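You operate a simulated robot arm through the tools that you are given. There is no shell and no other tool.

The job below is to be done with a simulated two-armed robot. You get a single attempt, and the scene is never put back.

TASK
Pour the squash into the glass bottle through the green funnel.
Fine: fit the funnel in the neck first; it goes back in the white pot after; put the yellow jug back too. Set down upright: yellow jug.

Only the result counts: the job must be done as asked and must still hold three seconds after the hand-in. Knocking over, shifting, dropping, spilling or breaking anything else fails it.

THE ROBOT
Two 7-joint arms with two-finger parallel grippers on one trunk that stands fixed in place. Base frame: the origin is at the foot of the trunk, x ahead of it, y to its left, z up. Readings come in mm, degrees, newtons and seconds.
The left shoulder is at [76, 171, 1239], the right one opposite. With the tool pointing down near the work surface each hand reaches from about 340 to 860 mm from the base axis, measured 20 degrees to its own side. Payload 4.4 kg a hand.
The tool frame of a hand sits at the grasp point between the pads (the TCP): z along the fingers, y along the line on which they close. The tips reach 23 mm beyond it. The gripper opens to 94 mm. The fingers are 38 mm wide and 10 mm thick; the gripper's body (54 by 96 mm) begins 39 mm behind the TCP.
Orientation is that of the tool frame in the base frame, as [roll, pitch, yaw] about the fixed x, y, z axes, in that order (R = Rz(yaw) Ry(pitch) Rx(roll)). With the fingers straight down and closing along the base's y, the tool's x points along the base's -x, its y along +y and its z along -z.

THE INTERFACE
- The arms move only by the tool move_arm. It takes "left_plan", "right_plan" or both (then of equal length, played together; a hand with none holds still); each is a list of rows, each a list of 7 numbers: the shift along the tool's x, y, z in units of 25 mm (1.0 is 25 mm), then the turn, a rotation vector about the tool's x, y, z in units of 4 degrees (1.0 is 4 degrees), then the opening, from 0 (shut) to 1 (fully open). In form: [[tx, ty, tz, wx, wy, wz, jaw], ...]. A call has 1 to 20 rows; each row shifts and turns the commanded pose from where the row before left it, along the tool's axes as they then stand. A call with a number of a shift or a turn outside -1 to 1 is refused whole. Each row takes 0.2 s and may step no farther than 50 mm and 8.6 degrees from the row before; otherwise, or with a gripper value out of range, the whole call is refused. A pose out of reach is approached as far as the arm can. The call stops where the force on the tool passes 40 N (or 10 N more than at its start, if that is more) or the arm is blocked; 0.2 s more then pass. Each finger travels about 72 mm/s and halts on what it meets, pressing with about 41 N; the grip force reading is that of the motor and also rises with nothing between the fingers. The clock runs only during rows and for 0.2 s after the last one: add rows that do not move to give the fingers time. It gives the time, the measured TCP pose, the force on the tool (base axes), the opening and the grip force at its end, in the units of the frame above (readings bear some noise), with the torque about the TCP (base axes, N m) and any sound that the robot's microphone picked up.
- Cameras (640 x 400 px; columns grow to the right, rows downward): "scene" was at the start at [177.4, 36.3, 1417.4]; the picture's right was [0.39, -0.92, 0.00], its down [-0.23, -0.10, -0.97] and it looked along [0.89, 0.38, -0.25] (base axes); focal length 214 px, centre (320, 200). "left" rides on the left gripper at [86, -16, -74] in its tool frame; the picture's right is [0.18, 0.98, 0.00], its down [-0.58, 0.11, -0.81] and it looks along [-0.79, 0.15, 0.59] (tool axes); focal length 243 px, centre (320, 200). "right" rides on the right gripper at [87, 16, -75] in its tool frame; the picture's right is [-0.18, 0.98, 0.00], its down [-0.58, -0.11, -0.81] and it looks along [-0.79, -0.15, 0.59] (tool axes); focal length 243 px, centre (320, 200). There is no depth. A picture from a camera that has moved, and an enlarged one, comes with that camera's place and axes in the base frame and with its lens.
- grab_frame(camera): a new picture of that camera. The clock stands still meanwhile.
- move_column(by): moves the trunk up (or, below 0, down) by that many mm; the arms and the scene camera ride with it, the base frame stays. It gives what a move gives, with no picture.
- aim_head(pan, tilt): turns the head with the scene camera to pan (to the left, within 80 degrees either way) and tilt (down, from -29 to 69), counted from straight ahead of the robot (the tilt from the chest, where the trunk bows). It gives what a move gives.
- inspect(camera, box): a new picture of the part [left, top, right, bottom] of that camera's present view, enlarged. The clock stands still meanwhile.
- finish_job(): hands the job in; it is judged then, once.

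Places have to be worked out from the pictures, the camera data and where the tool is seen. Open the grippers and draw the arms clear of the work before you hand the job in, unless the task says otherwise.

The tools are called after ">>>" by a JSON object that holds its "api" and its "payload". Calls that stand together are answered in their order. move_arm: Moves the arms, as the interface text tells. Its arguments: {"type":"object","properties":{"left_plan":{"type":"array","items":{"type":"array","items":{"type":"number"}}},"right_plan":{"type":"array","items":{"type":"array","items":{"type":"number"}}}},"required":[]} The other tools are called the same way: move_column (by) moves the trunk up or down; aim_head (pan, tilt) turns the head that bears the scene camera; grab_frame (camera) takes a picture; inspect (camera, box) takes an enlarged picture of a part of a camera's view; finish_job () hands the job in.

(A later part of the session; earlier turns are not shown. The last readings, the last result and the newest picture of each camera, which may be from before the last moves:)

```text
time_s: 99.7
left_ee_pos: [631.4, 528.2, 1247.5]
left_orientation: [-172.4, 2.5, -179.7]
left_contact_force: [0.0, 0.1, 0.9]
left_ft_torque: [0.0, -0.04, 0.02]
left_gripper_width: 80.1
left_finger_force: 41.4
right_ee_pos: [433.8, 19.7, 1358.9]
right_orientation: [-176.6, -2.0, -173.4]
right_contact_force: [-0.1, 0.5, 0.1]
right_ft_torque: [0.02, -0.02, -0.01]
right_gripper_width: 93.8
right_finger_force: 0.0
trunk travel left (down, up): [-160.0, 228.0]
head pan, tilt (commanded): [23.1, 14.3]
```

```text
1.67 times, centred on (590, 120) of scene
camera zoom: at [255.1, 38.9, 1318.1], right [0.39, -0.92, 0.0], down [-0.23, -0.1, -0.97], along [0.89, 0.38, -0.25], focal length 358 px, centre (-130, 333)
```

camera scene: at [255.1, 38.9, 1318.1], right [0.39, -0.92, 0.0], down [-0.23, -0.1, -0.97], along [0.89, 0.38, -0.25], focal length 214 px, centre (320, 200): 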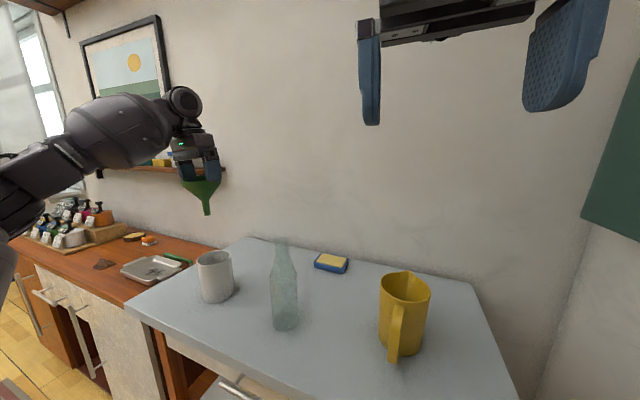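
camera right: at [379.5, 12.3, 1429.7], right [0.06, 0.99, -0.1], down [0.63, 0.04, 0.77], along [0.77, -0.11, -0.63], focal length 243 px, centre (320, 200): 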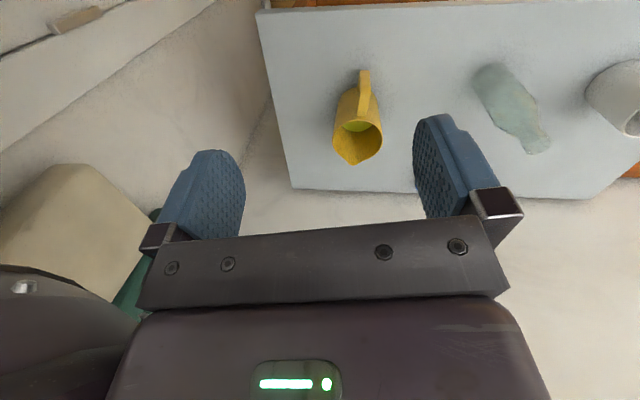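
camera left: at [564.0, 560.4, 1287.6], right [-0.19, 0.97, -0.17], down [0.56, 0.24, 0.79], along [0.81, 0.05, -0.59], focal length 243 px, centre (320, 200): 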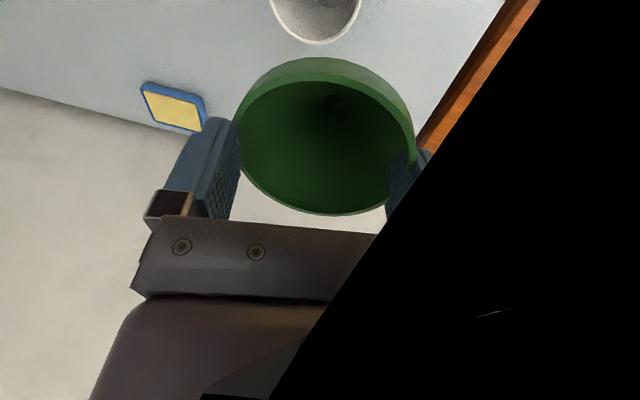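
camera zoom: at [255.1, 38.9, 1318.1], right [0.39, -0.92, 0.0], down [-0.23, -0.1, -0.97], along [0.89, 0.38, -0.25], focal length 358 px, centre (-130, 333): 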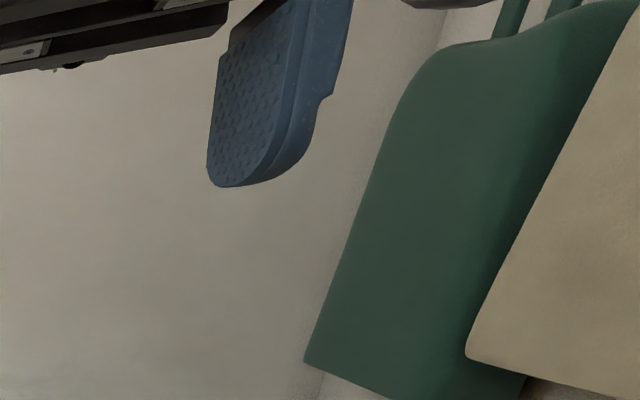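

The funnel hangs nearly upright with its tip near [633.5, 524, 1140]. I carry it sideways so the tip comes over the bottle mouth at [624, 288], staying about 25 mm above it.

>>> {"api": "move_arm", "payload": {"left_plan": [[0.0316, -0.5, 0.066, 0, 0, 0, 0.84], [0.0316, -0.78, 0.1027, 0, 0, 0, 0.84], [0.0316, -0.9, 0.1185, 0, 0, 0, 0.84], [0.0316, -0.9, 0.1185, 0, 0, 0, 0.84], [0.0316, -0.9, 0.1185, 0, 0, 0, 0.84], [0.0316, -0.9, 0.1185, 0, 0, 0, 0.84], [0.0316, -0.9, 0.1185, 0, 0, 0, 0.84], [0.0316, -0.9, 0.1185, 0, 0, 0, 0.84], [0.0316, -0.9, 0.1185, 0, 0, 0, 0.84], [0.0316, -0.8, 0.1054, 0, 0, 0, 0.84], [0.0316, -0.6, 0.079, 0, 0, 0, 0.84], [0.0316, -0.38, 0.05, 0, 0, 0, 0.84], [0, 0, 0, 0, 0, 0, 0.84], [0, 0, 0, 0, 0, 0, 0.84]]}}

>>> {"api": "grab_frame", "payload": {"camera": "scene"}}

>>> {"api": "inspect", "payload": {"camera": "scene", "box": [236, 150, 332, 260]}}

>>> {"api": "grab_frame", "payload": {"camera": "left"}}

```text
time_s: 102.7
left_ee_pos: [624.3, 290.1, 1247.5]
left_orientation: [-172.2, 2.7, -179.7]
left_contact_force: [-0.2, 0.0, -1.1]
left_ft_torque: [0.0, 0.03, 0.0]
left_gripper_width: 80.1
left_finger_force: 41.3
right_ee_pos: [436.0, 20.2, 1360.4]
right_orientation: [-176.7, -2.0, -173.5]
right_contact_force: [-0.2, 0.2, 0.3]
right_ft_torque: [-0.02, 0.0, 0.01]
right_gripper_width: 93.9
right_finger_force: 0.0
trunk travel left (down, up): [-160.0, 228.0]
head pan, tilt (commanded): [23.1, 14.3]
```

```text
taken
camera scene: at [255.2, 38.8, 1318.3], right [0.39, -0.92, 0.0], down [-0.23, -0.1, -0.97], along [0.89, 0.38, -0.25], focal length 214 px, centre (320, 200)
```

scene: 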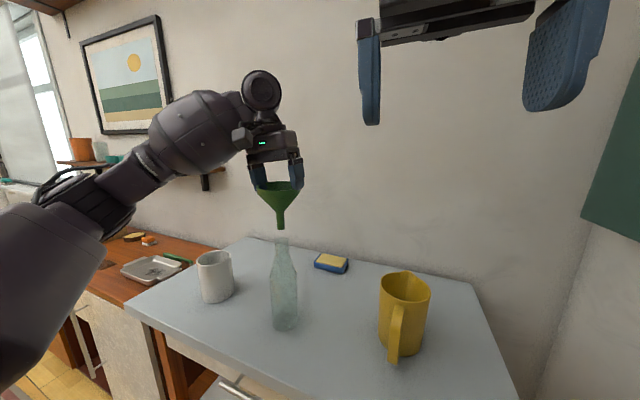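

```text
3.64 times, centred on (284, 205) of scene
camera zoom: at [255.2, 38.8, 1318.3], right [0.39, -0.92, 0.0], down [-0.23, -0.1, -0.97], along [0.89, 0.38, -0.25], focal length 780 px, centre (451, 182)
```

zoom: 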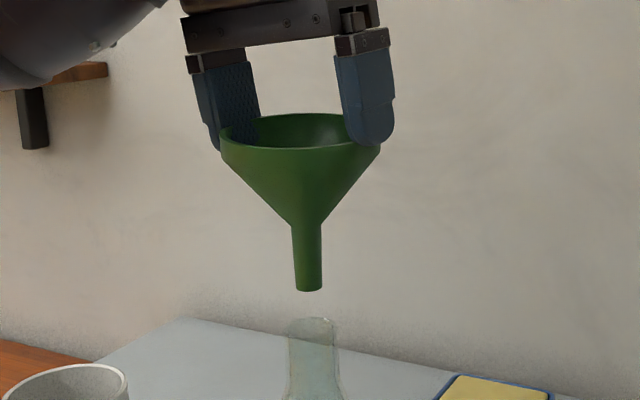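

```text
taken
camera left: at [534.9, 284.7, 1319.9], right [-0.18, 0.97, -0.14], down [0.54, 0.22, 0.81], along [0.82, 0.07, -0.57], focal length 243 px, centre (320, 200)
```

left: 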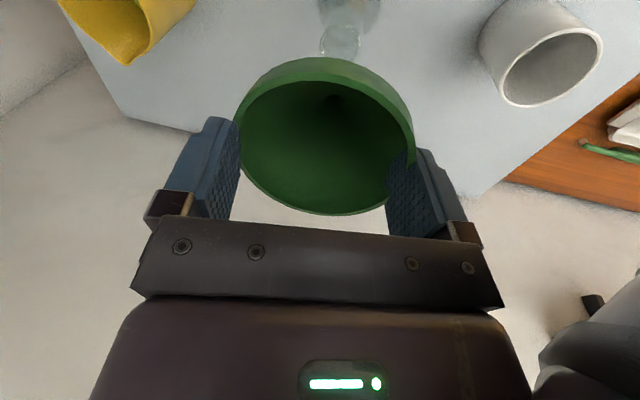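

The stem tip is right above the mouth in the head view. I zoom in with both cameras to measure the remaining offset.

>>> {"api": "inspect", "payload": {"camera": "scene", "box": [266, 210, 306, 250]}}

>>> {"api": "inspect", "payload": {"camera": "left", "box": [300, 0, 380, 70]}}

```text
10.00 times, centred on (286, 230) of scene
camera zoom: at [255.2, 38.8, 1318.3], right [0.39, -0.92, 0.0], down [-0.23, -0.1, -0.97], along [0.89, 0.38, -0.25], focal length 2145 px, centre (660, -100)
```

zoom: 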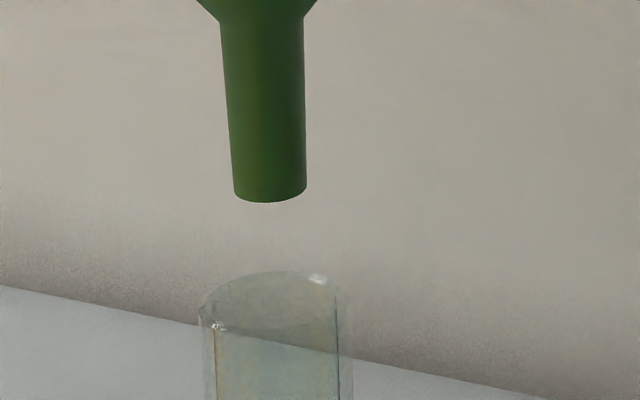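

```text
5.71 times, centred on (340, 35) of left
camera zoom: at [534.9, 284.7, 1319.9], right [-0.18, 0.97, -0.14], down [0.54, 0.22, 0.81], along [0.82, 0.07, -0.57], focal length 1386 px, centre (206, 1143)
```

zoom: 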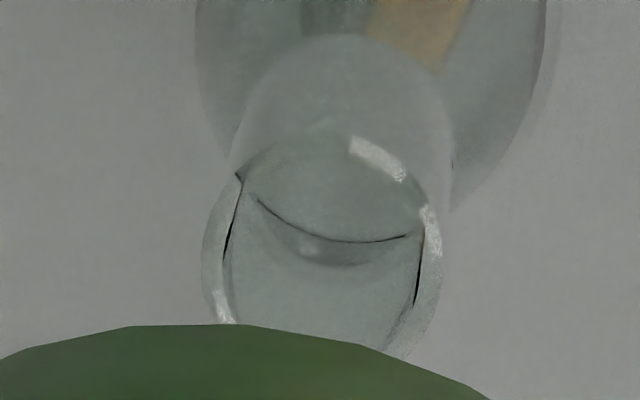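

The mouth is confirmed at about [624, 288, 1114.5] and the tip is within ~1–2 mm laterally. I lower 22 mm so the tip is just above the mouth, and check again.

>>> {"api": "move_arm", "payload": {"left_plan": [[0.06, 0.054, 0.396, 0, 0, 0, 0.84], [0.019, 0.054, 0.396, 0, 0, 0, 0.84], [0.005, 0.011, 0.08, 0, 0, 0, 0.84], [0, 0, 0, 0, 0, 0, 0.84]]}}

>>> {"api": "inspect", "payload": {"camera": "scene", "box": [266, 215, 306, 255]}}

>>> {"api": "inspect", "payload": {"camera": "left", "box": [280, 0, 400, 80]}}

```text
time_s: 103.7
left_ee_pos: [623.5, 292.6, 1225.4]
left_orientation: [-172.3, 2.6, -179.7]
left_contact_force: [0.6, -0.6, -0.5]
left_ft_torque: [-0.03, 0.01, 0.0]
left_gripper_width: 80.3
left_finger_force: 41.4
right_ee_pos: [435.7, 20.1, 1359.2]
right_orientation: [-176.5, -1.8, -173.5]
right_contact_force: [-0.1, 0.5, -0.4]
right_ft_torque: [-0.01, 0.0, -0.03]
right_gripper_width: 93.9
right_finger_force: 0.1
trunk travel left (down, up): [-160.0, 228.0]
head pan, tilt (commanded): [23.1, 14.3]
```

```text
10.00 times, centred on (286, 235) of scene
camera zoom: at [255.2, 38.8, 1318.3], right [0.39, -0.92, 0.0], down [-0.23, -0.1, -0.97], along [0.89, 0.38, -0.25], focal length 2145 px, centre (660, -150)
```

zoom: 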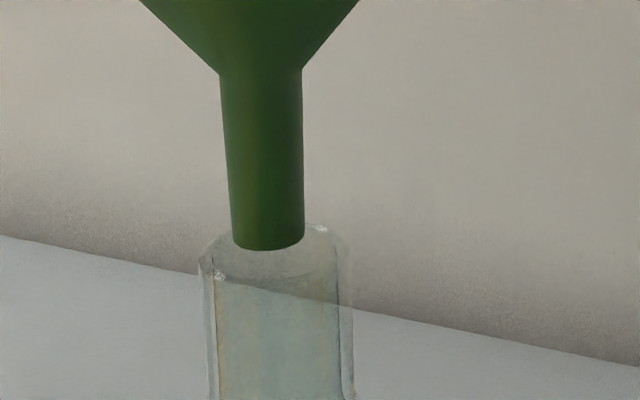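

```text
5.00 times, centred on (340, 40) of left
camera zoom: at [533.6, 285.3, 1297.2], right [-0.18, 0.97, -0.14], down [0.54, 0.22, 0.81], along [0.82, 0.07, -0.57], focal length 1213 px, centre (220, 1000)
```

zoom: 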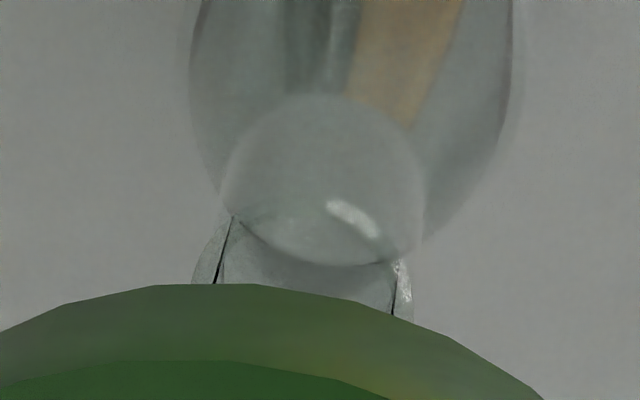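

The tip is about 1 mm too far to +y. I correct that and lower 20 mm into the neck in 5 mm steps, watching the force.

>>> {"api": "move_arm", "payload": {"left_plan": [[0, -0.04, 0.005, 0, 0, 0, 0.84], [0.0094, 0.0271, 0.198, 0, 0, 0, 0.84], [0.0094, 0.0271, 0.198, 0, 0, 0, 0.84], [0.0094, 0.0271, 0.198, 0, 0, 0, 0.84], [0.0094, 0.0271, 0.198, 0, 0, 0, 0.84], [0, 0, 0, 0, 0, 0, 0.84]]}}

>>> {"api": "inspect", "payload": {"camera": "scene", "box": [256, 190, 316, 270]}}

```text
time_s: 104.6
left_ee_pos: [619.6, 291.4, 1223.1]
left_orientation: [-172.0, 3.7, -179.5]
left_contact_force: [1.6, 1.2, 12.6]
left_ft_torque: [0.21, -0.25, 0.02]
left_gripper_width: 80.3
left_finger_force: 41.2
right_ee_pos: [432.5, 19.3, 1360.7]
right_orientation: [-176.7, -1.8, -173.3]
right_contact_force: [0.3, -0.3, 0.0]
right_ft_torque: [-0.01, 0.02, 0.03]
right_gripper_width: 93.9
right_finger_force: 0.1
trunk travel left (down, up): [-160.0, 228.0]
head pan, tilt (commanded): [23.1, 14.3]
stopped in row 4 (left hand): the force on the tool passed its limit at 46 N (the readings are from after the stop); the commanded pose is now the measured one
```

```text
5.00 times, centred on (286, 230) of scene
camera zoom: at [253.0, 38.3, 1319.1], right [0.39, -0.92, 0.0], down [-0.23, -0.1, -0.97], along [0.89, 0.38, -0.25], focal length 1072 px, centre (490, 50)
```

zoom: 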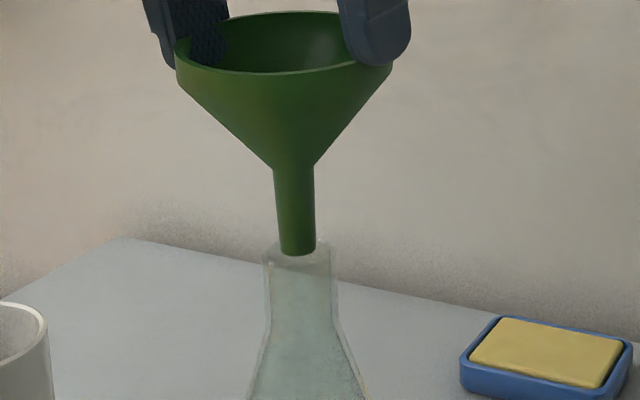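

The stem tip touched the rim (the torque suggests its far/+y side sits on the rim). I rise 3 mm to unload and zoom in on the mouth to see the offset along the viewing direction.

>>> {"api": "move_arm", "payload": {"left_plan": [[-0.006, -0.016, -0.12, 0, 0, 0, 0.84], [0, 0, 0, 0, 0, 0, 0.84], [0, 0, 0, 0, 0, 0, 0.84]]}}

>>> {"api": "inspect", "payload": {"camera": "scene", "box": [274, 225, 298, 245]}}

>>> {"api": "inspect", "payload": {"camera": "left", "box": [280, 0, 400, 80]}}

```text
time_s: 105.4
left_ee_pos: [621.0, 292.0, 1223.9]
left_orientation: [-172.1, 3.4, -179.6]
left_contact_force: [0.4, 0.3, 6.1]
left_ft_torque: [0.05, -0.04, 0.0]
left_gripper_width: 79.9
left_finger_force: 41.6
right_ee_pos: [433.9, 20.6, 1359.0]
right_orientation: [-176.5, -1.9, -173.5]
right_contact_force: [1.7, -0.3, 1.2]
right_ft_torque: [0.01, -0.01, 0.02]
right_gripper_width: 94.0
right_finger_force: 0.2
trunk travel left (down, up): [-160.0, 228.0]
head pan, tilt (commanded): [23.1, 14.3]
```

```text
16.00 times, centred on (286, 235) of scene
camera zoom: at [253.5, 38.6, 1318.6], right [0.39, -0.92, 0.0], down [-0.23, -0.1, -0.97], along [0.89, 0.38, -0.25], focal length 3432 px, centre (864, -360)
```

zoom: 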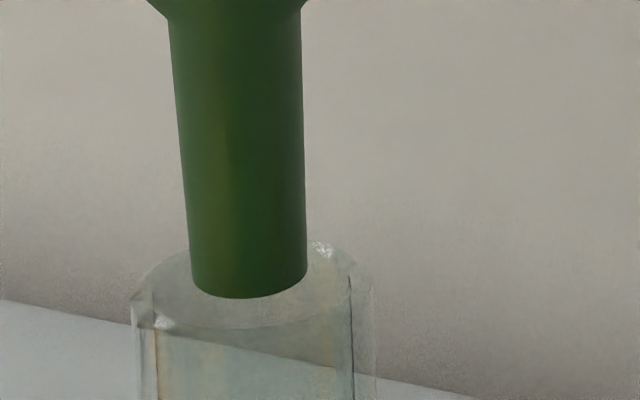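

```text
5.00 times, centred on (340, 40) of left
camera zoom: at [530.8, 284.6, 1294.0], right [-0.18, 0.97, -0.15], down [0.53, 0.22, 0.82], along [0.83, 0.07, -0.56], focal length 1213 px, centre (220, 1000)
```

zoom: 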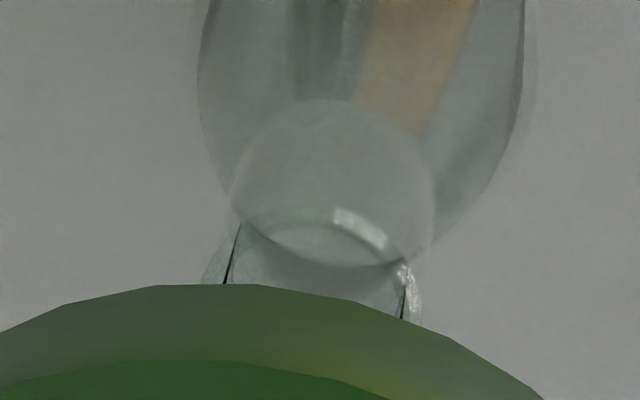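

From the view the tip is about 5 mm too far along the viewing direction, matching the torque. I rise 5 mm and shift by [-4.3, -3.2] mm.

>>> {"api": "move_arm", "payload": {"left_plan": [[-0.012, -0.027, -0.198, 0, 0, 0, 0.84], [0.086, -0.064, 0.004, 0, 0, 0, 0.84], [0.086, -0.064, 0.004, 0, 0, 0, 0.84], [0, 0, 0, 0, 0, 0, 0.84], [0, 0, 0, 0, 0, 0, 0.84]]}}

>>> {"api": "inspect", "payload": {"camera": "scene", "box": [274, 225, 298, 245]}}

```text
time_s: 106.6
left_ee_pos: [616.7, 288.3, 1227.6]
left_orientation: [-172.1, 3.3, -179.6]
left_contact_force: [-0.6, 0.2, 0.0]
left_ft_torque: [-0.01, -0.05, 0.01]
left_gripper_width: 80.2
left_finger_force: 40.9
right_ee_pos: [435.2, 19.8, 1359.7]
right_orientation: [-176.5, -2.0, -173.4]
right_contact_force: [-0.1, 0.5, 0.8]
right_ft_torque: [-0.01, -0.01, -0.02]
right_gripper_width: 93.9
right_finger_force: 0.1
trunk travel left (down, up): [-160.0, 228.0]
head pan, tilt (commanded): [23.1, 14.3]
```

```text
16.00 times, centred on (286, 235) of scene
camera zoom: at [254.4, 38.6, 1318.4], right [0.39, -0.92, 0.0], down [-0.23, -0.1, -0.97], along [0.89, 0.38, -0.25], focal length 3432 px, centre (864, -360)
```

zoom: 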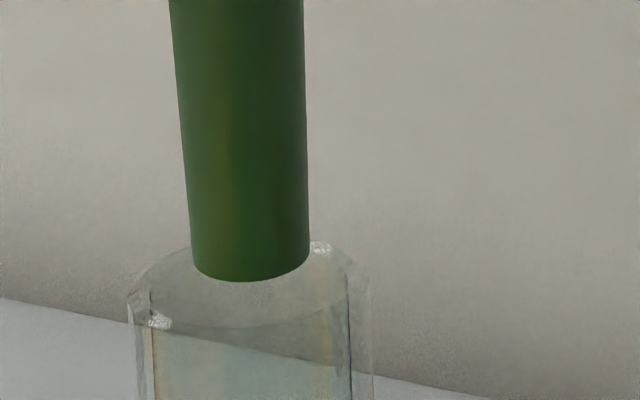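

The tip now looks centred over the mouth with no contact force. I lower 24 mm in 4 mm steps.

>>> {"api": "move_arm", "payload": {"left_plan": [[0.0095, 0.022, 0.158, 0, 0, 0, 0.84], [0.0095, 0.022, 0.158, 0, 0, 0, 0.84], [0.0095, 0.022, 0.158, 0, 0, 0, 0.84], [0.0095, 0.022, 0.158, 0, 0, 0, 0.84], [0.0095, 0.022, 0.158, 0, 0, 0, 0.84], [0.0095, 0.022, 0.158, 0, 0, 0, 0.84], [0, 0, 0, 0, 0, 0, 0.84]]}}

>>> {"api": "inspect", "payload": {"camera": "scene", "box": [256, 190, 316, 270]}}

```text
time_s: 108.2
left_ee_pos: [617.7, 288.0, 1204.2]
left_orientation: [-172.0, 3.3, -179.6]
left_contact_force: [0.2, -0.7, -1.1]
left_ft_torque: [-0.02, 0.02, -0.01]
left_gripper_width: 79.9
left_finger_force: 41.1
right_ee_pos: [435.1, 19.6, 1360.5]
right_orientation: [-176.5, -1.9, -173.5]
right_contact_force: [-0.1, -0.1, -0.4]
right_ft_torque: [0.02, 0.01, -0.01]
right_gripper_width: 94.0
right_finger_force: 0.1
trunk travel left (down, up): [-160.0, 228.0]
head pan, tilt (commanded): [23.1, 14.3]
```

```text
5.00 times, centred on (286, 230) of scene
camera zoom: at [254.6, 38.6, 1318.4], right [0.39, -0.92, 0.0], down [-0.23, -0.1, -0.97], along [0.89, 0.38, -0.25], focal length 1072 px, centre (490, 50)
```

zoom: 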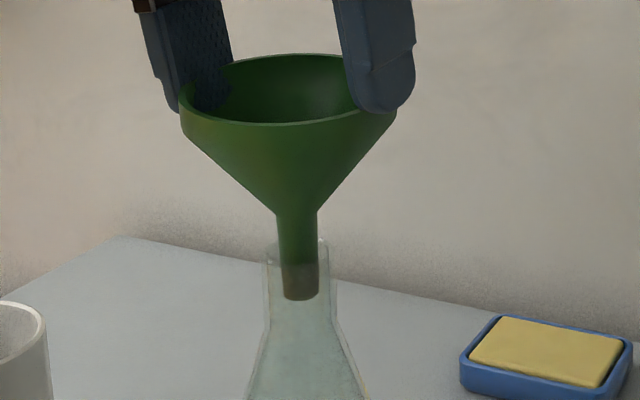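

The stem is inside the neck with no contact force. I lower another 20 mm.

>>> {"api": "move_arm", "payload": {"left_plan": [[0.0095, 0.022, 0.158, 0, 0, 0, 0.84], [0.0095, 0.022, 0.158, 0, 0, 0, 0.84], [0.0095, 0.022, 0.158, 0, 0, 0, 0.84], [0.0095, 0.022, 0.158, 0, 0, 0, 0.84], [0.0095, 0.022, 0.158, 0, 0, 0, 0.84], [0, 0, 0, 0, 0, 0, 0.84]]}}

>>> {"api": "inspect", "payload": {"camera": "scene", "box": [256, 190, 316, 270]}}

```text
time_s: 109.6
left_ee_pos: [618.0, 287.7, 1184.5]
left_orientation: [-172.1, 3.3, -179.5]
left_contact_force: [-1.0, 0.6, -0.5]
left_ft_torque: [0.0, 0.01, 0.0]
left_gripper_width: 79.7
left_finger_force: 41.1
right_ee_pos: [434.0, 19.7, 1359.6]
right_orientation: [-176.6, -1.9, -173.4]
right_contact_force: [-0.2, 0.8, -0.3]
right_ft_torque: [0.03, -0.03, 0.03]
right_gripper_width: 93.9
right_finger_force: 0.1
trunk travel left (down, up): [-160.0, 228.0]
head pan, tilt (commanded): [23.1, 14.3]
```

```text
5.00 times, centred on (286, 230) of scene
camera zoom: at [254.6, 38.6, 1318.4], right [0.39, -0.92, 0.0], down [-0.23, -0.1, -0.97], along [0.89, 0.38, -0.25], focal length 1072 px, centre (490, 50)
```

zoom: 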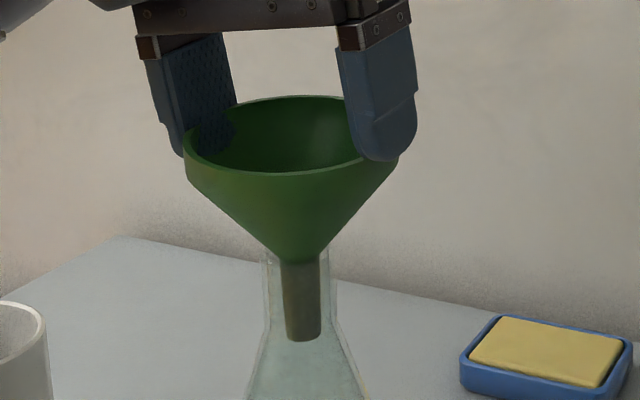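

The cone's bottom is just reaching the mouth. I lower in 1.5 mm steps until a light contact shows.

>>> {"api": "move_arm", "payload": {"left_plan": [[0.0036, 0.0082, 0.0593, 0, 0, 0, 0.84], [0.0036, 0.0082, 0.0593, 0, 0, 0, 0.84], [0.0036, 0.0082, 0.0593, 0, 0, 0, 0.84], [0, 0, 0, 0, 0, 0, 0.84]]}}

>>> {"api": "inspect", "payload": {"camera": "scene", "box": [266, 220, 306, 260]}}

```text
time_s: 110.6
left_ee_pos: [617.1, 285.8, 1177.5]
left_orientation: [-172.3, 3.2, -179.7]
left_contact_force: [-0.5, 2.4, 6.3]
left_ft_torque: [0.29, 0.05, 0.0]
left_gripper_width: 82.3
left_finger_force: 10.2
right_ee_pos: [434.8, 19.8, 1359.3]
right_orientation: [-176.6, -1.9, -173.5]
right_contact_force: [-0.2, 0.3, 0.8]
right_ft_torque: [0.0, 0.01, 0.03]
right_gripper_width: 94.2
right_finger_force: 0.2
trunk travel left (down, up): [-160.0, 228.0]
head pan, tilt (commanded): [23.1, 14.3]
```

```text
10.00 times, centred on (286, 240) of scene
camera zoom: at [254.6, 38.6, 1318.5], right [0.39, -0.92, 0.0], down [-0.23, -0.1, -0.97], along [0.89, 0.38, -0.25], focal length 2145 px, centre (660, -200)
```

zoom: 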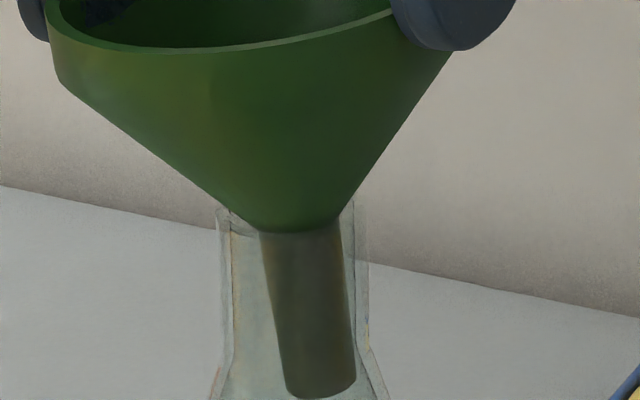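

The cone has landed on the neck (6 N) and the funnel swivelled a little in the grip, leaning about 5°. It's well inside the neck, so I open the fingers gently and let it settle.

>>> {"api": "move_arm", "payload": {"left_plan": [[-0.002, -0.004, -0.03, 0, 0, 0, 0.85], [0, 0, 0, 0, 0, 0, 0.87], [0, 0, 0, 0, 0, 0, 0.9], [0, 0, 0, 0, 0, 0, 0.95], [0, 0, 0, 0, 0, 0, 1], [0, 0, 0, 0, 0, 0, 1]]}}

>>> {"api": "inspect", "payload": {"camera": "scene", "box": [250, 190, 314, 270]}}

>>> {"api": "grab_frame", "payload": {"camera": "left"}}

```text
time_s: 112.0
left_ee_pos: [617.8, 286.2, 1180.8]
left_orientation: [-172.2, 3.3, -179.6]
left_contact_force: [-0.2, 0.1, -0.1]
left_ft_torque: [0.02, 0.03, 0.02]
left_gripper_width: 93.9
left_finger_force: 0.1
right_ee_pos: [434.1, 19.9, 1359.8]
right_orientation: [-176.6, -1.9, -173.5]
right_contact_force: [0.5, 0.5, 0.9]
right_ft_torque: [0.03, -0.04, 0.03]
right_gripper_width: 94.0
right_finger_force: 0.0
trunk travel left (down, up): [-160.0, 228.0]
head pan, tilt (commanded): [23.1, 14.3]
```

```text
5.00 times, centred on (282, 230) of scene
camera zoom: at [254.4, 38.6, 1318.5], right [0.39, -0.92, 0.0], down [-0.23, -0.1, -0.97], along [0.89, 0.38, -0.25], focal length 1072 px, centre (510, 50)
```

zoom: 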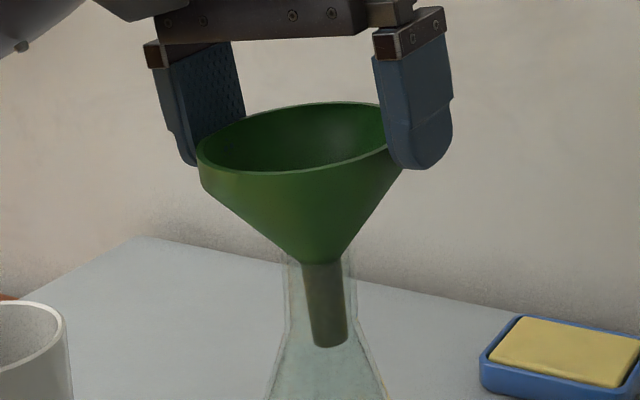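

```text
taken
camera left: at [528.0, 280.7, 1250.9], right [-0.18, 0.97, -0.15], down [0.53, 0.22, 0.82], along [0.83, 0.07, -0.56], focal length 243 px, centre (320, 200)
```

left: 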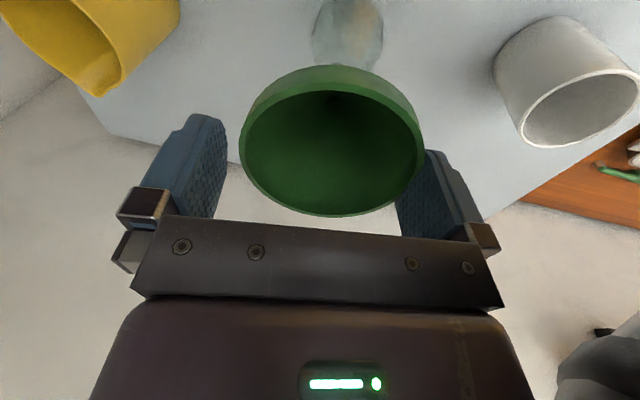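

The funnel sits in the neck, leaning ~4–5° towards +y, perhaps against the +y finger. I shift the hand 3 mm to +y to free it, rise clear, and bring the hand back to vertical.

>>> {"api": "move_arm", "payload": {"left_plan": [[0, 0.12, -0.016, 0, 0, 0, 1], [0, 0, 0, 0, 0, 0, 1], [-0.024, -0.055, -0.4, 0, 0, 0, 1], [-0.024, -0.055, -0.4, 0, 0, 0, 1], [-0.048, -0.11, -0.8, -0.49, 0.2, 0, 1], [-0.03, -0.08, -0.8, -0.49, 0.2, 0, 1], [0, 0, 0, -0.49, 0.2, 0, 1], [0, 0, 0, -0.49, 0.22, 0, 1], [0, 0, 0, 0, 0, 0, 1]]}}

>>> {"api": "inspect", "payload": {"camera": "scene", "box": [250, 190, 314, 270]}}

>>> {"api": "grab_frame", "payload": {"camera": "left"}}

```text
time_s: 114.0
left_ee_pos: [617.9, 290.3, 1239.7]
left_orientation: [-179.9, -0.1, -179.8]
left_contact_force: [0.3, -0.2, -0.2]
left_ft_torque: [-0.01, 0.0, 0.01]
left_gripper_width: 93.9
left_finger_force: 0.1
right_ee_pos: [434.9, 18.8, 1359.5]
right_orientation: [-176.6, -2.0, -173.4]
right_contact_force: [0.6, -0.7, 1.2]
right_ft_torque: [0.01, 0.01, 0.03]
right_gripper_width: 93.9
right_finger_force: 0.0
trunk travel left (down, up): [-160.0, 228.0]
head pan, tilt (commanded): [23.1, 14.3]
```

```text
5.00 times, centred on (282, 230) of scene
camera zoom: at [254.6, 38.6, 1318.3], right [0.39, -0.92, 0.0], down [-0.23, -0.1, -0.97], along [0.89, 0.38, -0.25], focal length 1072 px, centre (510, 50)
```

zoom: 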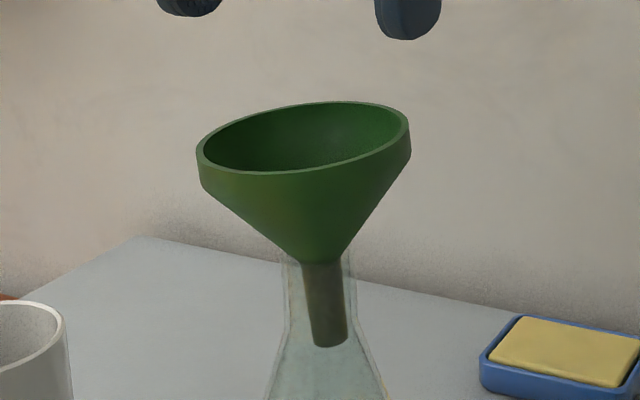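

```text
taken
camera left: at [532.4, 273.8, 1314.9], right [-0.19, 0.98, 0.0], down [0.58, 0.11, 0.81], along [0.79, 0.15, -0.59], focal length 243 px, centre (320, 200)
```

left: 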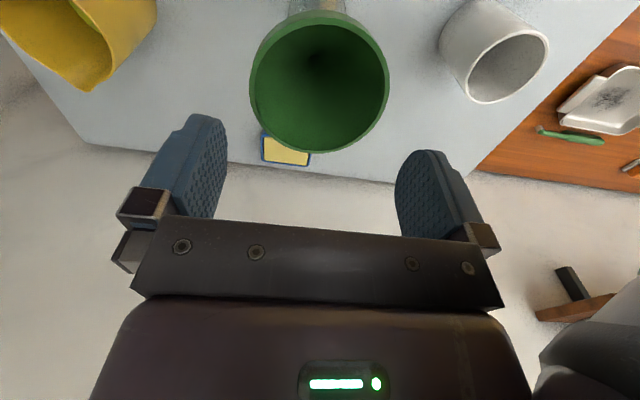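

The funnel stands by itself in the neck with a lean of about 4°, which is stable. I zoom in from above to locate the mouth centre exactly for the pour.

>>> {"api": "inspect", "payload": {"camera": "left", "box": [230, 0, 410, 160]}}

>>> {"api": "inspect", "payload": {"camera": "scene", "box": [360, 260, 456, 380]}}

```text
2.50 times, centred on (320, 80) of left
camera zoom: at [532.4, 273.8, 1314.9], right [-0.19, 0.98, 0.0], down [0.58, 0.11, 0.81], along [0.79, 0.15, -0.59], focal length 606 px, centre (320, 500)
```

zoom: 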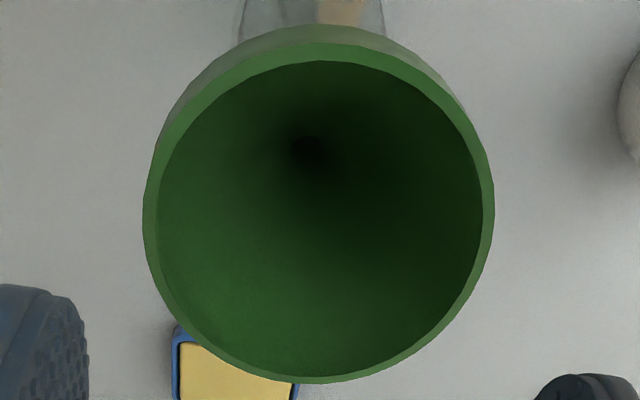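

```text
3.33 times, centred on (408, 320) of scene
camera zoom: at [254.6, 38.6, 1318.3], right [0.39, -0.92, 0.0], down [-0.23, -0.1, -0.97], along [0.89, 0.38, -0.25], focal length 715 px, centre (27, -200)
```

zoom: 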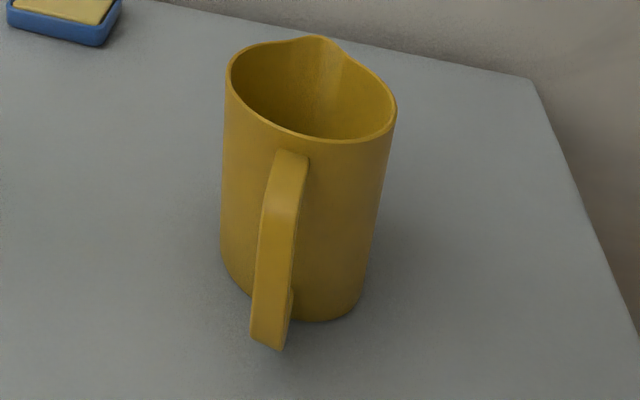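

The funnel's mouth centre is about [621, 289.6, 1167]. For the jug I plan to use the right arm, gripping the handle from its right side so the pour is a wrist roll; first I park the left hand away and turn the head right to see the space around the right arm.

>>> {"api": "move_arm", "payload": {"left_plan": [[0, 0, -0.8, 0, 0, 0, 1], [0, 0, -0.8, 0, 0, 0, 1], [0, 0.2, -0.8, 0, 0, 0, 1], [0.65, 1, 0, 0, 0, 0, 1], [0.65, 1, 0, 0, 0, 0, 1], [0.65, 1, 0, 0, 0, 0, 1], [0.65, 1, 0, 0, 0, 0, 1], [0.65, 1, 0, 0, 0, 0, 1], [0.65, 1, 0, 0, 0, 0, 1], [0.65, 1, 0, 0, 0, 0, 1], [0.65, 1, 0, 0, 0, 0, 1], [0, 0, 0, 0, 0, 0, 1]]}}

>>> {"api": "aim_head", "payload": {"pan": -50, "tilt": 20}}

>>> {"api": "grab_frame", "payload": {"camera": "scene"}}

```text
time_s: 116.6
left_ee_pos: [503.2, 487.2, 1286.6]
left_orientation: [-180.0, 0.1, -179.8]
left_contact_force: [-0.2, 0.3, -0.4]
left_ft_torque: [-0.01, 0.02, -0.01]
left_gripper_width: 94.0
left_finger_force: 0.0
left hand out of reach, approached as far as the arm can: row 11
right_ee_pos: [435.9, 19.3, 1357.1]
right_orientation: [-176.7, -2.0, -173.3]
right_contact_force: [0.9, 0.4, 0.9]
right_ft_torque: [-0.02, 0.01, 0.0]
right_gripper_width: 93.8
right_finger_force: 0.0
trunk travel left (down, up): [-160.0, 228.0]
head pan, tilt (commanded): [23.1, 14.3]
```

```text
time_s: 118.1
left_ee_pos: [503.9, 488.3, 1286.1]
left_orientation: [-180.0, 0.0, -179.8]
left_contact_force: [-0.4, -0.2, -0.2]
left_ft_torque: [0.0, 0.01, -0.02]
left_gripper_width: 93.9
left_finger_force: 0.0
right_ee_pos: [435.5, 20.3, 1358.9]
right_orientation: [-176.5, -2.0, -173.5]
right_contact_force: [-0.1, 1.1, 1.6]
right_ft_torque: [0.0, 0.02, -0.01]
right_gripper_width: 93.9
right_finger_force: 0.0
trunk travel left (down, up): [-160.0, 228.0]
head pan, tilt (commanded): [-50.0, 20.0]
```

```text
taken
camera scene: at [229.7, -69.4, 1309.1], right [-0.77, -0.64, 0.0], down [-0.22, 0.26, -0.94], along [0.6, -0.72, -0.34], focal length 214 px, centre (320, 200)
```

scene: 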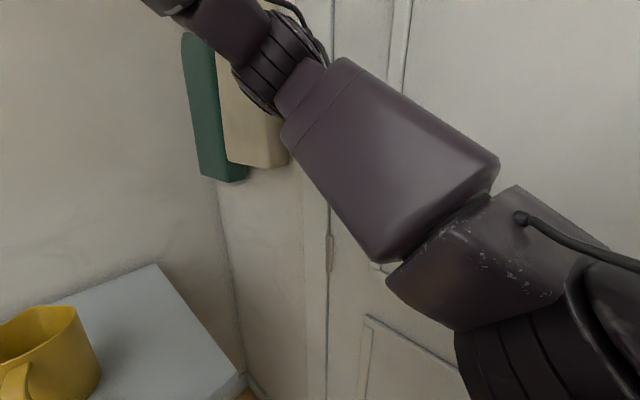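

The right elbow runs close to the door-side wall, so the right arm has little room. I'll use the left arm for the jug instead, with a forward grasp of the handle. I turn the head back and raise the trunk 90 mm to its starting height for a better working posture.

>>> {"api": "aim_head", "payload": {"pan": 10, "tilt": 25}}

>>> {"api": "move_column", "payload": {"by": 90}}

>>> {"api": "grab_frame", "payload": {"camera": "scene"}}

```text
time_s: 119.4
left_ee_pos: [503.0, 487.6, 1287.5]
left_orientation: [-179.9, 0.1, -179.7]
left_contact_force: [-0.3, -0.7, -0.7]
left_ft_torque: [-0.01, -0.01, -0.01]
left_gripper_width: 93.9
left_finger_force: 0.0
right_ee_pos: [436.1, 19.8, 1358.7]
right_orientation: [-176.5, -2.0, -173.4]
right_contact_force: [-0.3, 0.2, -0.2]
right_ft_torque: [0.06, 0.0, 0.02]
right_gripper_width: 93.9
right_finger_force: 0.0
trunk travel left (down, up): [-160.0, 228.0]
head pan, tilt (commanded): [10.0, 25.0]
```

```text
time_s: 120.6
left_ee_pos: [501.6, 489.7, 1378.0]
left_orientation: [180.0, 0.1, -179.9]
left_contact_force: [0.0, 0.4, 0.0]
left_ft_torque: [-0.01, -0.01, -0.02]
left_gripper_width: 94.1
left_finger_force: 0.0
right_ee_pos: [433.5, 21.2, 1449.4]
right_orientation: [-176.5, -1.9, -173.3]
right_contact_force: [-0.9, 1.2, -0.1]
right_ft_torque: [-0.01, 0.0, 0.01]
right_gripper_width: 94.0
right_finger_force: 0.1
trunk travel left (down, up): [-250.0, 138.0]
head pan, tilt (commanded): [10.0, 25.0]
```

```text
taken
camera scene: at [181.4, 19.4, 1400.6], right [0.17, -0.98, 0.0], down [-0.42, -0.08, -0.91], along [0.89, 0.16, -0.42], focal length 214 px, centre (320, 200)
```

scene: 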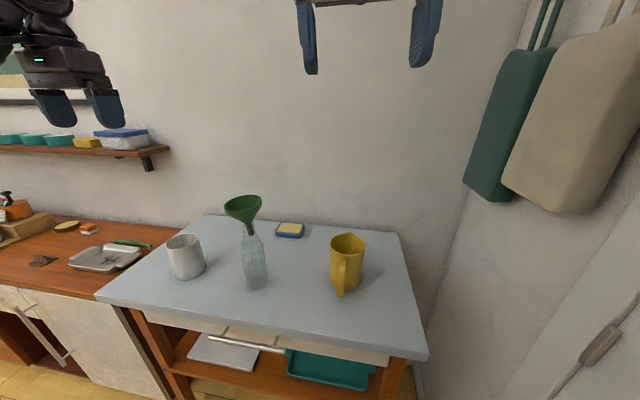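

The view is good now. I zoom in on the funnel in the bottle and on the jug from here.

>>> {"api": "inspect", "payload": {"camera": "scene", "box": [205, 185, 301, 300]}}

>>> {"api": "inspect", "payload": {"camera": "scene", "box": [310, 220, 390, 310]}}

```text
3.48 times, centred on (253, 242) of scene
camera zoom: at [181.4, 19.4, 1400.6], right [0.17, -0.98, 0.0], down [-0.42, -0.08, -0.91], along [0.89, 0.16, -0.42], focal length 746 px, centre (553, 52)
```

zoom: 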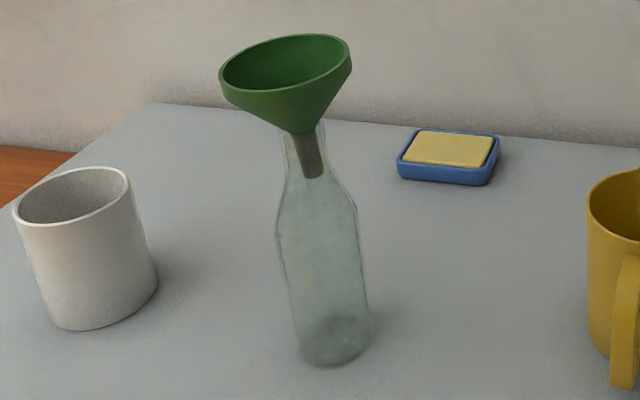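

```text
4.44 times, centred on (350, 265) of scene
camera zoom: at [181.4, 19.4, 1400.6], right [0.17, -0.98, 0.0], down [-0.42, -0.08, -0.91], along [0.89, 0.16, -0.42], focal length 953 px, centre (187, -89)
```

zoom: 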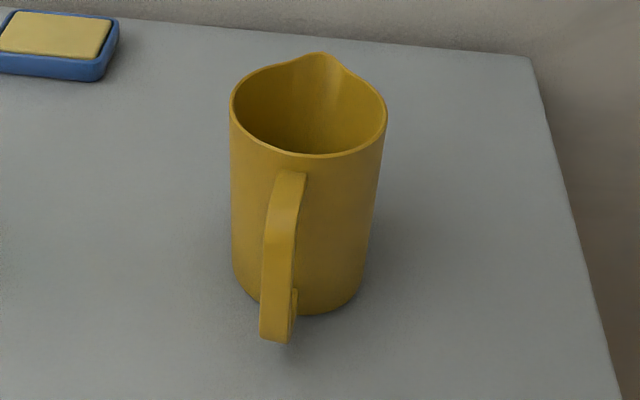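

The jug's handle outer edge is near [590, 38.4] with its bottom corner at z ≈ 931. I raise the trunk another 100 mm so the left arm isn't too folded when reaching for the handle and has better wrist angles for pouring.

>>> {"api": "move_column", "payload": {"by": 100}}

>>> {"api": "move_arm", "payload": {"left_plan": [[-0.1475, -0.975, 0.82, 0, 0, 0.095, 1], [-0.1475, -0.975, 0.82, 0, 0, 0.095, 1], [-0.1475, -0.975, 0.82, 0, 0, 0.095, 1], [-0.1475, -0.975, 0.82, 0, 0, 0.095, 1], [-0.1475, -0.975, 0.82, 0, 0, 0.095, 1], [-0.1475, -0.975, 0.82, 0, 0, 0.095, 1], [-0.1475, -0.975, 0.82, 0, 0, 0.095, 1], [-0.1475, -0.975, 0.82, 0, 0, 0.095, 1], [0, 0, 0, 0, 0, 0, 1]]}}

>>> {"api": "grab_frame", "payload": {"camera": "scene"}}

```text
time_s: 121.9
left_ee_pos: [501.6, 487.6, 1478.3]
left_orientation: [-180.0, 0.0, -179.9]
left_contact_force: [-0.7, 0.6, 0.4]
left_ft_torque: [0.0, 0.02, -0.01]
left_gripper_width: 93.9
left_finger_force: 0.0
right_ee_pos: [434.4, 18.7, 1549.5]
right_orientation: [-176.7, -1.8, -173.4]
right_contact_force: [-0.1, -0.1, -0.5]
right_ft_torque: [-0.02, -0.02, 0.02]
right_gripper_width: 94.0
right_finger_force: 0.0
trunk travel left (down, up): [-350.0, 38.0]
head pan, tilt (commanded): [10.0, 25.0]
```

```text
time_s: 123.9
left_ee_pos: [528.6, 289.6, 1312.9]
left_orientation: [180.0, 0.0, 177.1]
left_contact_force: [0.6, 0.1, 0.0]
left_ft_torque: [0.01, 0.06, -0.01]
left_gripper_width: 93.9
left_finger_force: 0.1
right_ee_pos: [434.3, 18.5, 1548.8]
right_orientation: [-176.7, -1.9, -173.4]
right_contact_force: [0.4, -0.1, 0.3]
right_ft_torque: [0.03, 0.06, -0.01]
right_gripper_width: 93.9
right_finger_force: 0.1
trunk travel left (down, up): [-350.0, 38.0]
head pan, tilt (commanded): [10.0, 25.0]
```

```text
taken
camera scene: at [148.1, 17.0, 1504.1], right [0.17, -0.98, 0.0], down [-0.42, -0.07, -0.91], along [0.89, 0.16, -0.42], focal length 214 px, centre (320, 200)
```

scene: 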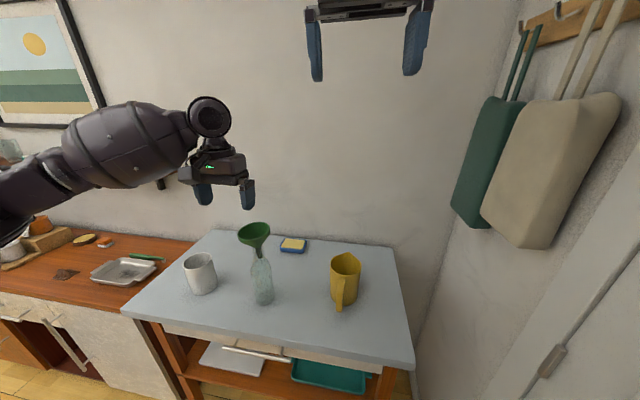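

All clear so far. I continue the left hand's move towards the space above and behind the jug's handle.

>>> {"api": "move_arm", "payload": {"left_plan": [[-0.1475, -0.975, 0.82, 0, 0, 0.095, 1], [-0.1475, -0.975, 0.82, 0, 0, 0.095, 1], [-0.1475, -0.975, 0.82, 0, 0, 0.095, 1], [-0.1475, -0.975, 0.82, 0, 0, 0.095, 1], [-0.1475, -0.975, 0.82, 0, 0, 0.095, 1], [-0.1475, -0.975, 0.82, 0, 0, 0.095, 1], [-0.1475, -0.975, 0.82, 0, 0, 0.095, 1], [-0.1475, -0.975, 0.82, 0, 0, 0.095, 1], [0, 0, 0, 0, 0, 0, 1]]}}

>>> {"api": "grab_frame", "payload": {"camera": "scene"}}

>>> {"api": "grab_frame", "payload": {"camera": "left"}}

```text
time_s: 125.9
left_ee_pos: [544.5, 93.7, 1150.0]
left_orientation: [180.0, 0.1, 174.1]
left_contact_force: [-0.2, -0.3, 0.0]
left_ft_torque: [0.01, -0.01, -0.02]
left_gripper_width: 93.8
left_finger_force: 0.1
right_ee_pos: [435.0, 18.0, 1549.4]
right_orientation: [-176.7, -1.9, -173.4]
right_contact_force: [0.2, 0.2, 0.0]
right_ft_torque: [0.02, -0.02, 0.0]
right_gripper_width: 94.1
right_finger_force: 0.0
trunk travel left (down, up): [-350.0, 38.0]
head pan, tilt (commanded): [10.0, 25.0]
```

```text
taken
camera scene: at [147.9, 17.0, 1504.1], right [0.17, -0.98, 0.0], down [-0.42, -0.07, -0.91], along [0.89, 0.16, -0.42], focal length 214 px, centre (320, 200)
```

scene: 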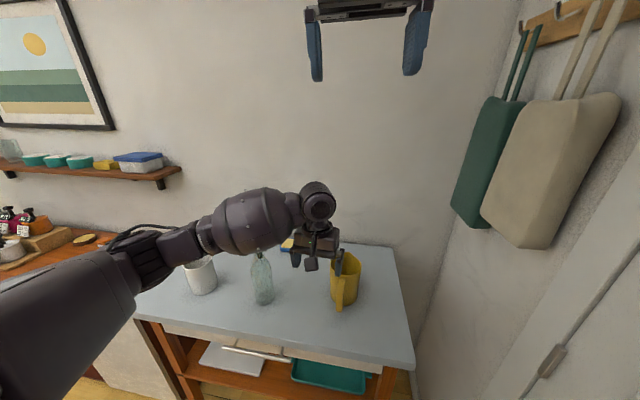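

```text
taken
camera left: at [457.2, 86.5, 1223.6], right [-0.08, 1.0, 0.0], down [0.59, 0.05, 0.81], along [0.8, 0.07, -0.59], focal length 243 px, centre (320, 200)
```

left: 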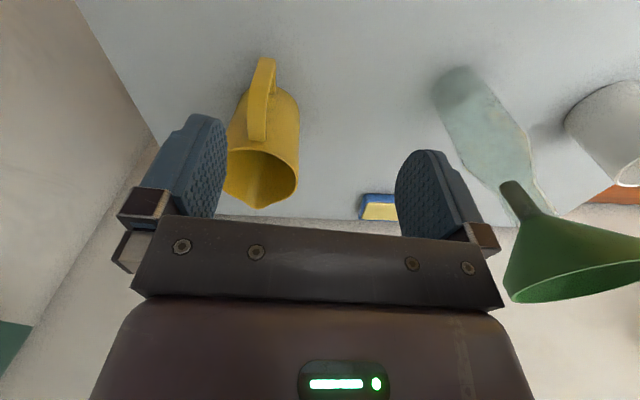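

The hand is behind and above the jug. I zoom in from the wrist camera to measure the handle.

>>> {"api": "inspect", "payload": {"camera": "left", "box": [215, 40, 325, 215]}}

>>> {"api": "inspect", "payload": {"camera": "left", "box": [430, 60, 640, 310]}}

```text
2.29 times, centred on (270, 128) of left
camera zoom: at [457.2, 86.5, 1223.6], right [-0.08, 1.0, 0.0], down [0.59, 0.05, 0.81], along [0.8, 0.07, -0.59], focal length 555 px, centre (434, 366)
```

zoom: 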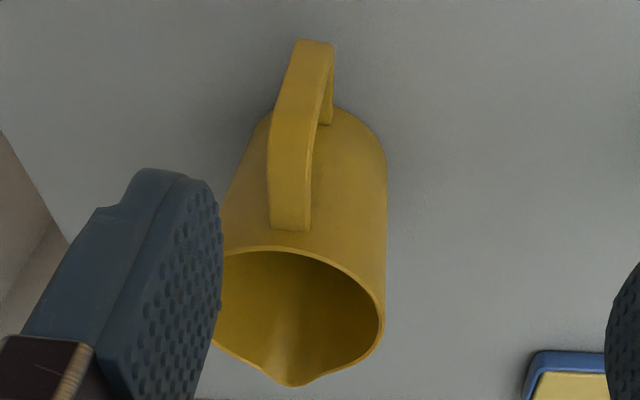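

```text
1.60 times, centred on (535, 185) of left
camera zoom: at [457.2, 86.5, 1223.6], right [-0.08, 1.0, 0.0], down [0.59, 0.05, 0.81], along [0.8, 0.07, -0.59], focal length 388 px, centre (-24, 224)
```

zoom: 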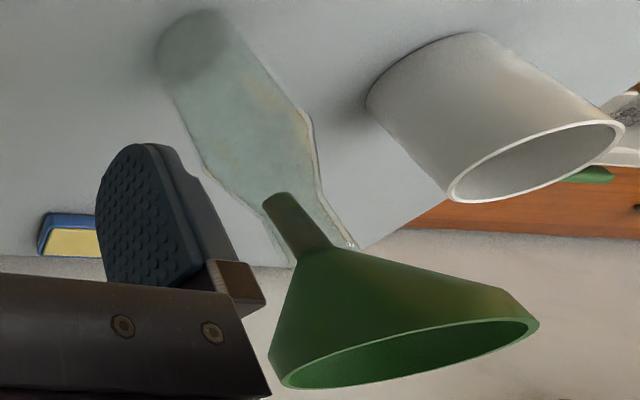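

The handle's outer bar runs vertically at x ≈ 589–600, y ≈ 38.5, z ≈ 935–1005, about 19 mm wide. I now pitch the hand forward by 65° in place, so the fingers point at the handle, 25° below horizontal.

>>> {"api": "move_arm", "payload": {"left_plan": [[0, 0, 0, 0, -0.956, 0, 1], [0, 0, 0, 0, -0.956, 0, 1], [0, 0, 0, 0, -0.956, 0, 1], [0, 0, 0, 0, -0.956, 0, 1], [0, 0, 0, 0, -0.956, 0, 1], [0, 0, 0, 0, -0.956, 0, 1], [0, 0, 0, 0, -0.956, 0, 1], [0, 0, 0, 0, -0.956, 0, 1], [0, 0, 0, 0, 0, 0, 1]]}}

>>> {"api": "grab_frame", "payload": {"camera": "scene"}}

```text
time_s: 127.9
left_ee_pos: [543.1, 94.4, 1149.9]
left_orientation: [-180.0, 30.6, 174.2]
left_contact_force: [0.3, -0.1, -0.4]
left_ft_torque: [0.04, 0.0, 0.01]
left_gripper_width: 94.0
left_finger_force: 0.0
right_ee_pos: [434.0, 18.2, 1549.1]
right_orientation: [-176.7, -2.0, -173.4]
right_contact_force: [0.5, -0.1, 0.3]
right_ft_torque: [0.06, 0.02, 0.0]
right_gripper_width: 94.1
right_finger_force: 0.1
trunk travel left (down, up): [-350.0, 38.0]
head pan, tilt (commanded): [10.0, 25.0]
```

```text
taken
camera scene: at [147.9, 17.0, 1504.1], right [0.17, -0.98, 0.0], down [-0.42, -0.07, -0.91], along [0.89, 0.16, -0.42], focal length 214 px, centre (320, 200)
```

scene: 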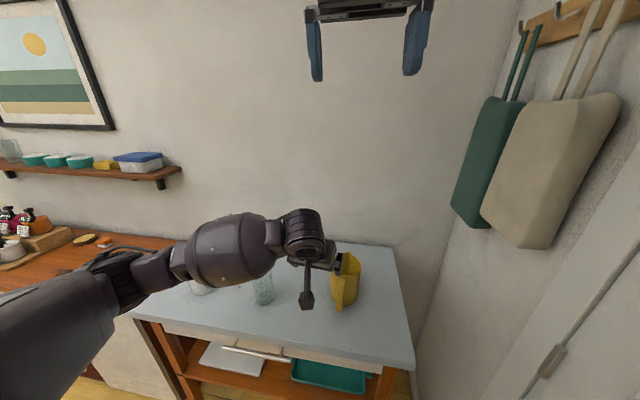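

The pitch works (30.6° so far). I continue the remaining ~34°.

>>> {"api": "move_arm", "payload": {"left_plan": [[0, 0, 0, 0, -0.956, 0, 1], [0, 0, 0, 0, -0.956, 0, 1], [0, 0, 0, 0, -0.956, 0, 1], [0, 0, 0, 0, -0.956, 0, 1], [0, 0, 0, 0, -0.956, 0, 1], [0, 0, 0, 0, -0.956, 0, 1], [0, 0, 0, 0, -0.956, 0, 1], [0, 0, 0, 0, -0.956, 0, 1], [0, 0, 0, 0, -0.956, 0, 1], [0, 0, 0, 0, 0, 0, 1]]}}

>>> {"api": "grab_frame", "payload": {"camera": "scene"}}

>>> {"api": "grab_frame", "payload": {"camera": "left"}}

```text
time_s: 130.1
left_ee_pos: [543.0, 94.3, 1150.0]
left_orientation: [180.0, 65.0, 174.0]
left_contact_force: [0.0, -0.2, -0.4]
left_ft_torque: [-0.03, 0.0, 0.02]
left_gripper_width: 93.9
left_finger_force: 0.1
right_ee_pos: [434.6, 19.4, 1549.5]
right_orientation: [-176.7, -1.9, -173.4]
right_contact_force: [0.7, -0.6, 0.4]
right_ft_torque: [-0.04, 0.03, 0.02]
right_gripper_width: 94.0
right_finger_force: 0.1
trunk travel left (down, up): [-350.0, 38.0]
head pan, tilt (commanded): [10.0, 25.0]
```

```text
taken
camera scene: at [147.9, 17.0, 1504.1], right [0.17, -0.98, 0.0], down [-0.42, -0.07, -0.91], along [0.89, 0.16, -0.42], focal length 214 px, centre (320, 200)
```

scene: 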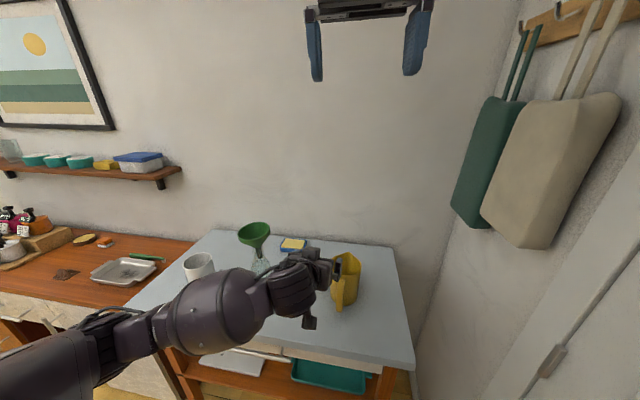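

```text
taken
camera left: at [438.8, 88.7, 1102.3], right [0.02, 0.99, -0.17], down [-0.47, 0.16, 0.87], along [0.88, 0.06, 0.47], focal length 243 px, centre (320, 200)
```

left: 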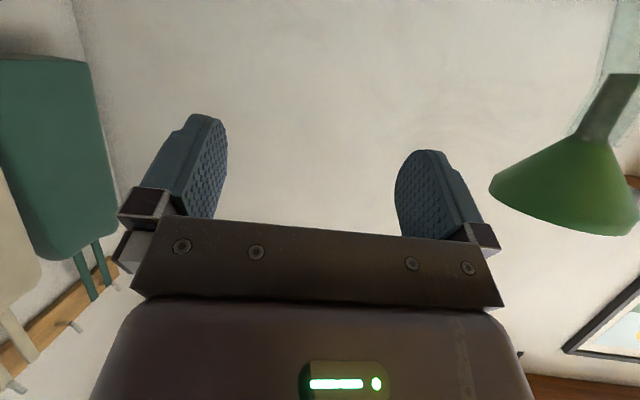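

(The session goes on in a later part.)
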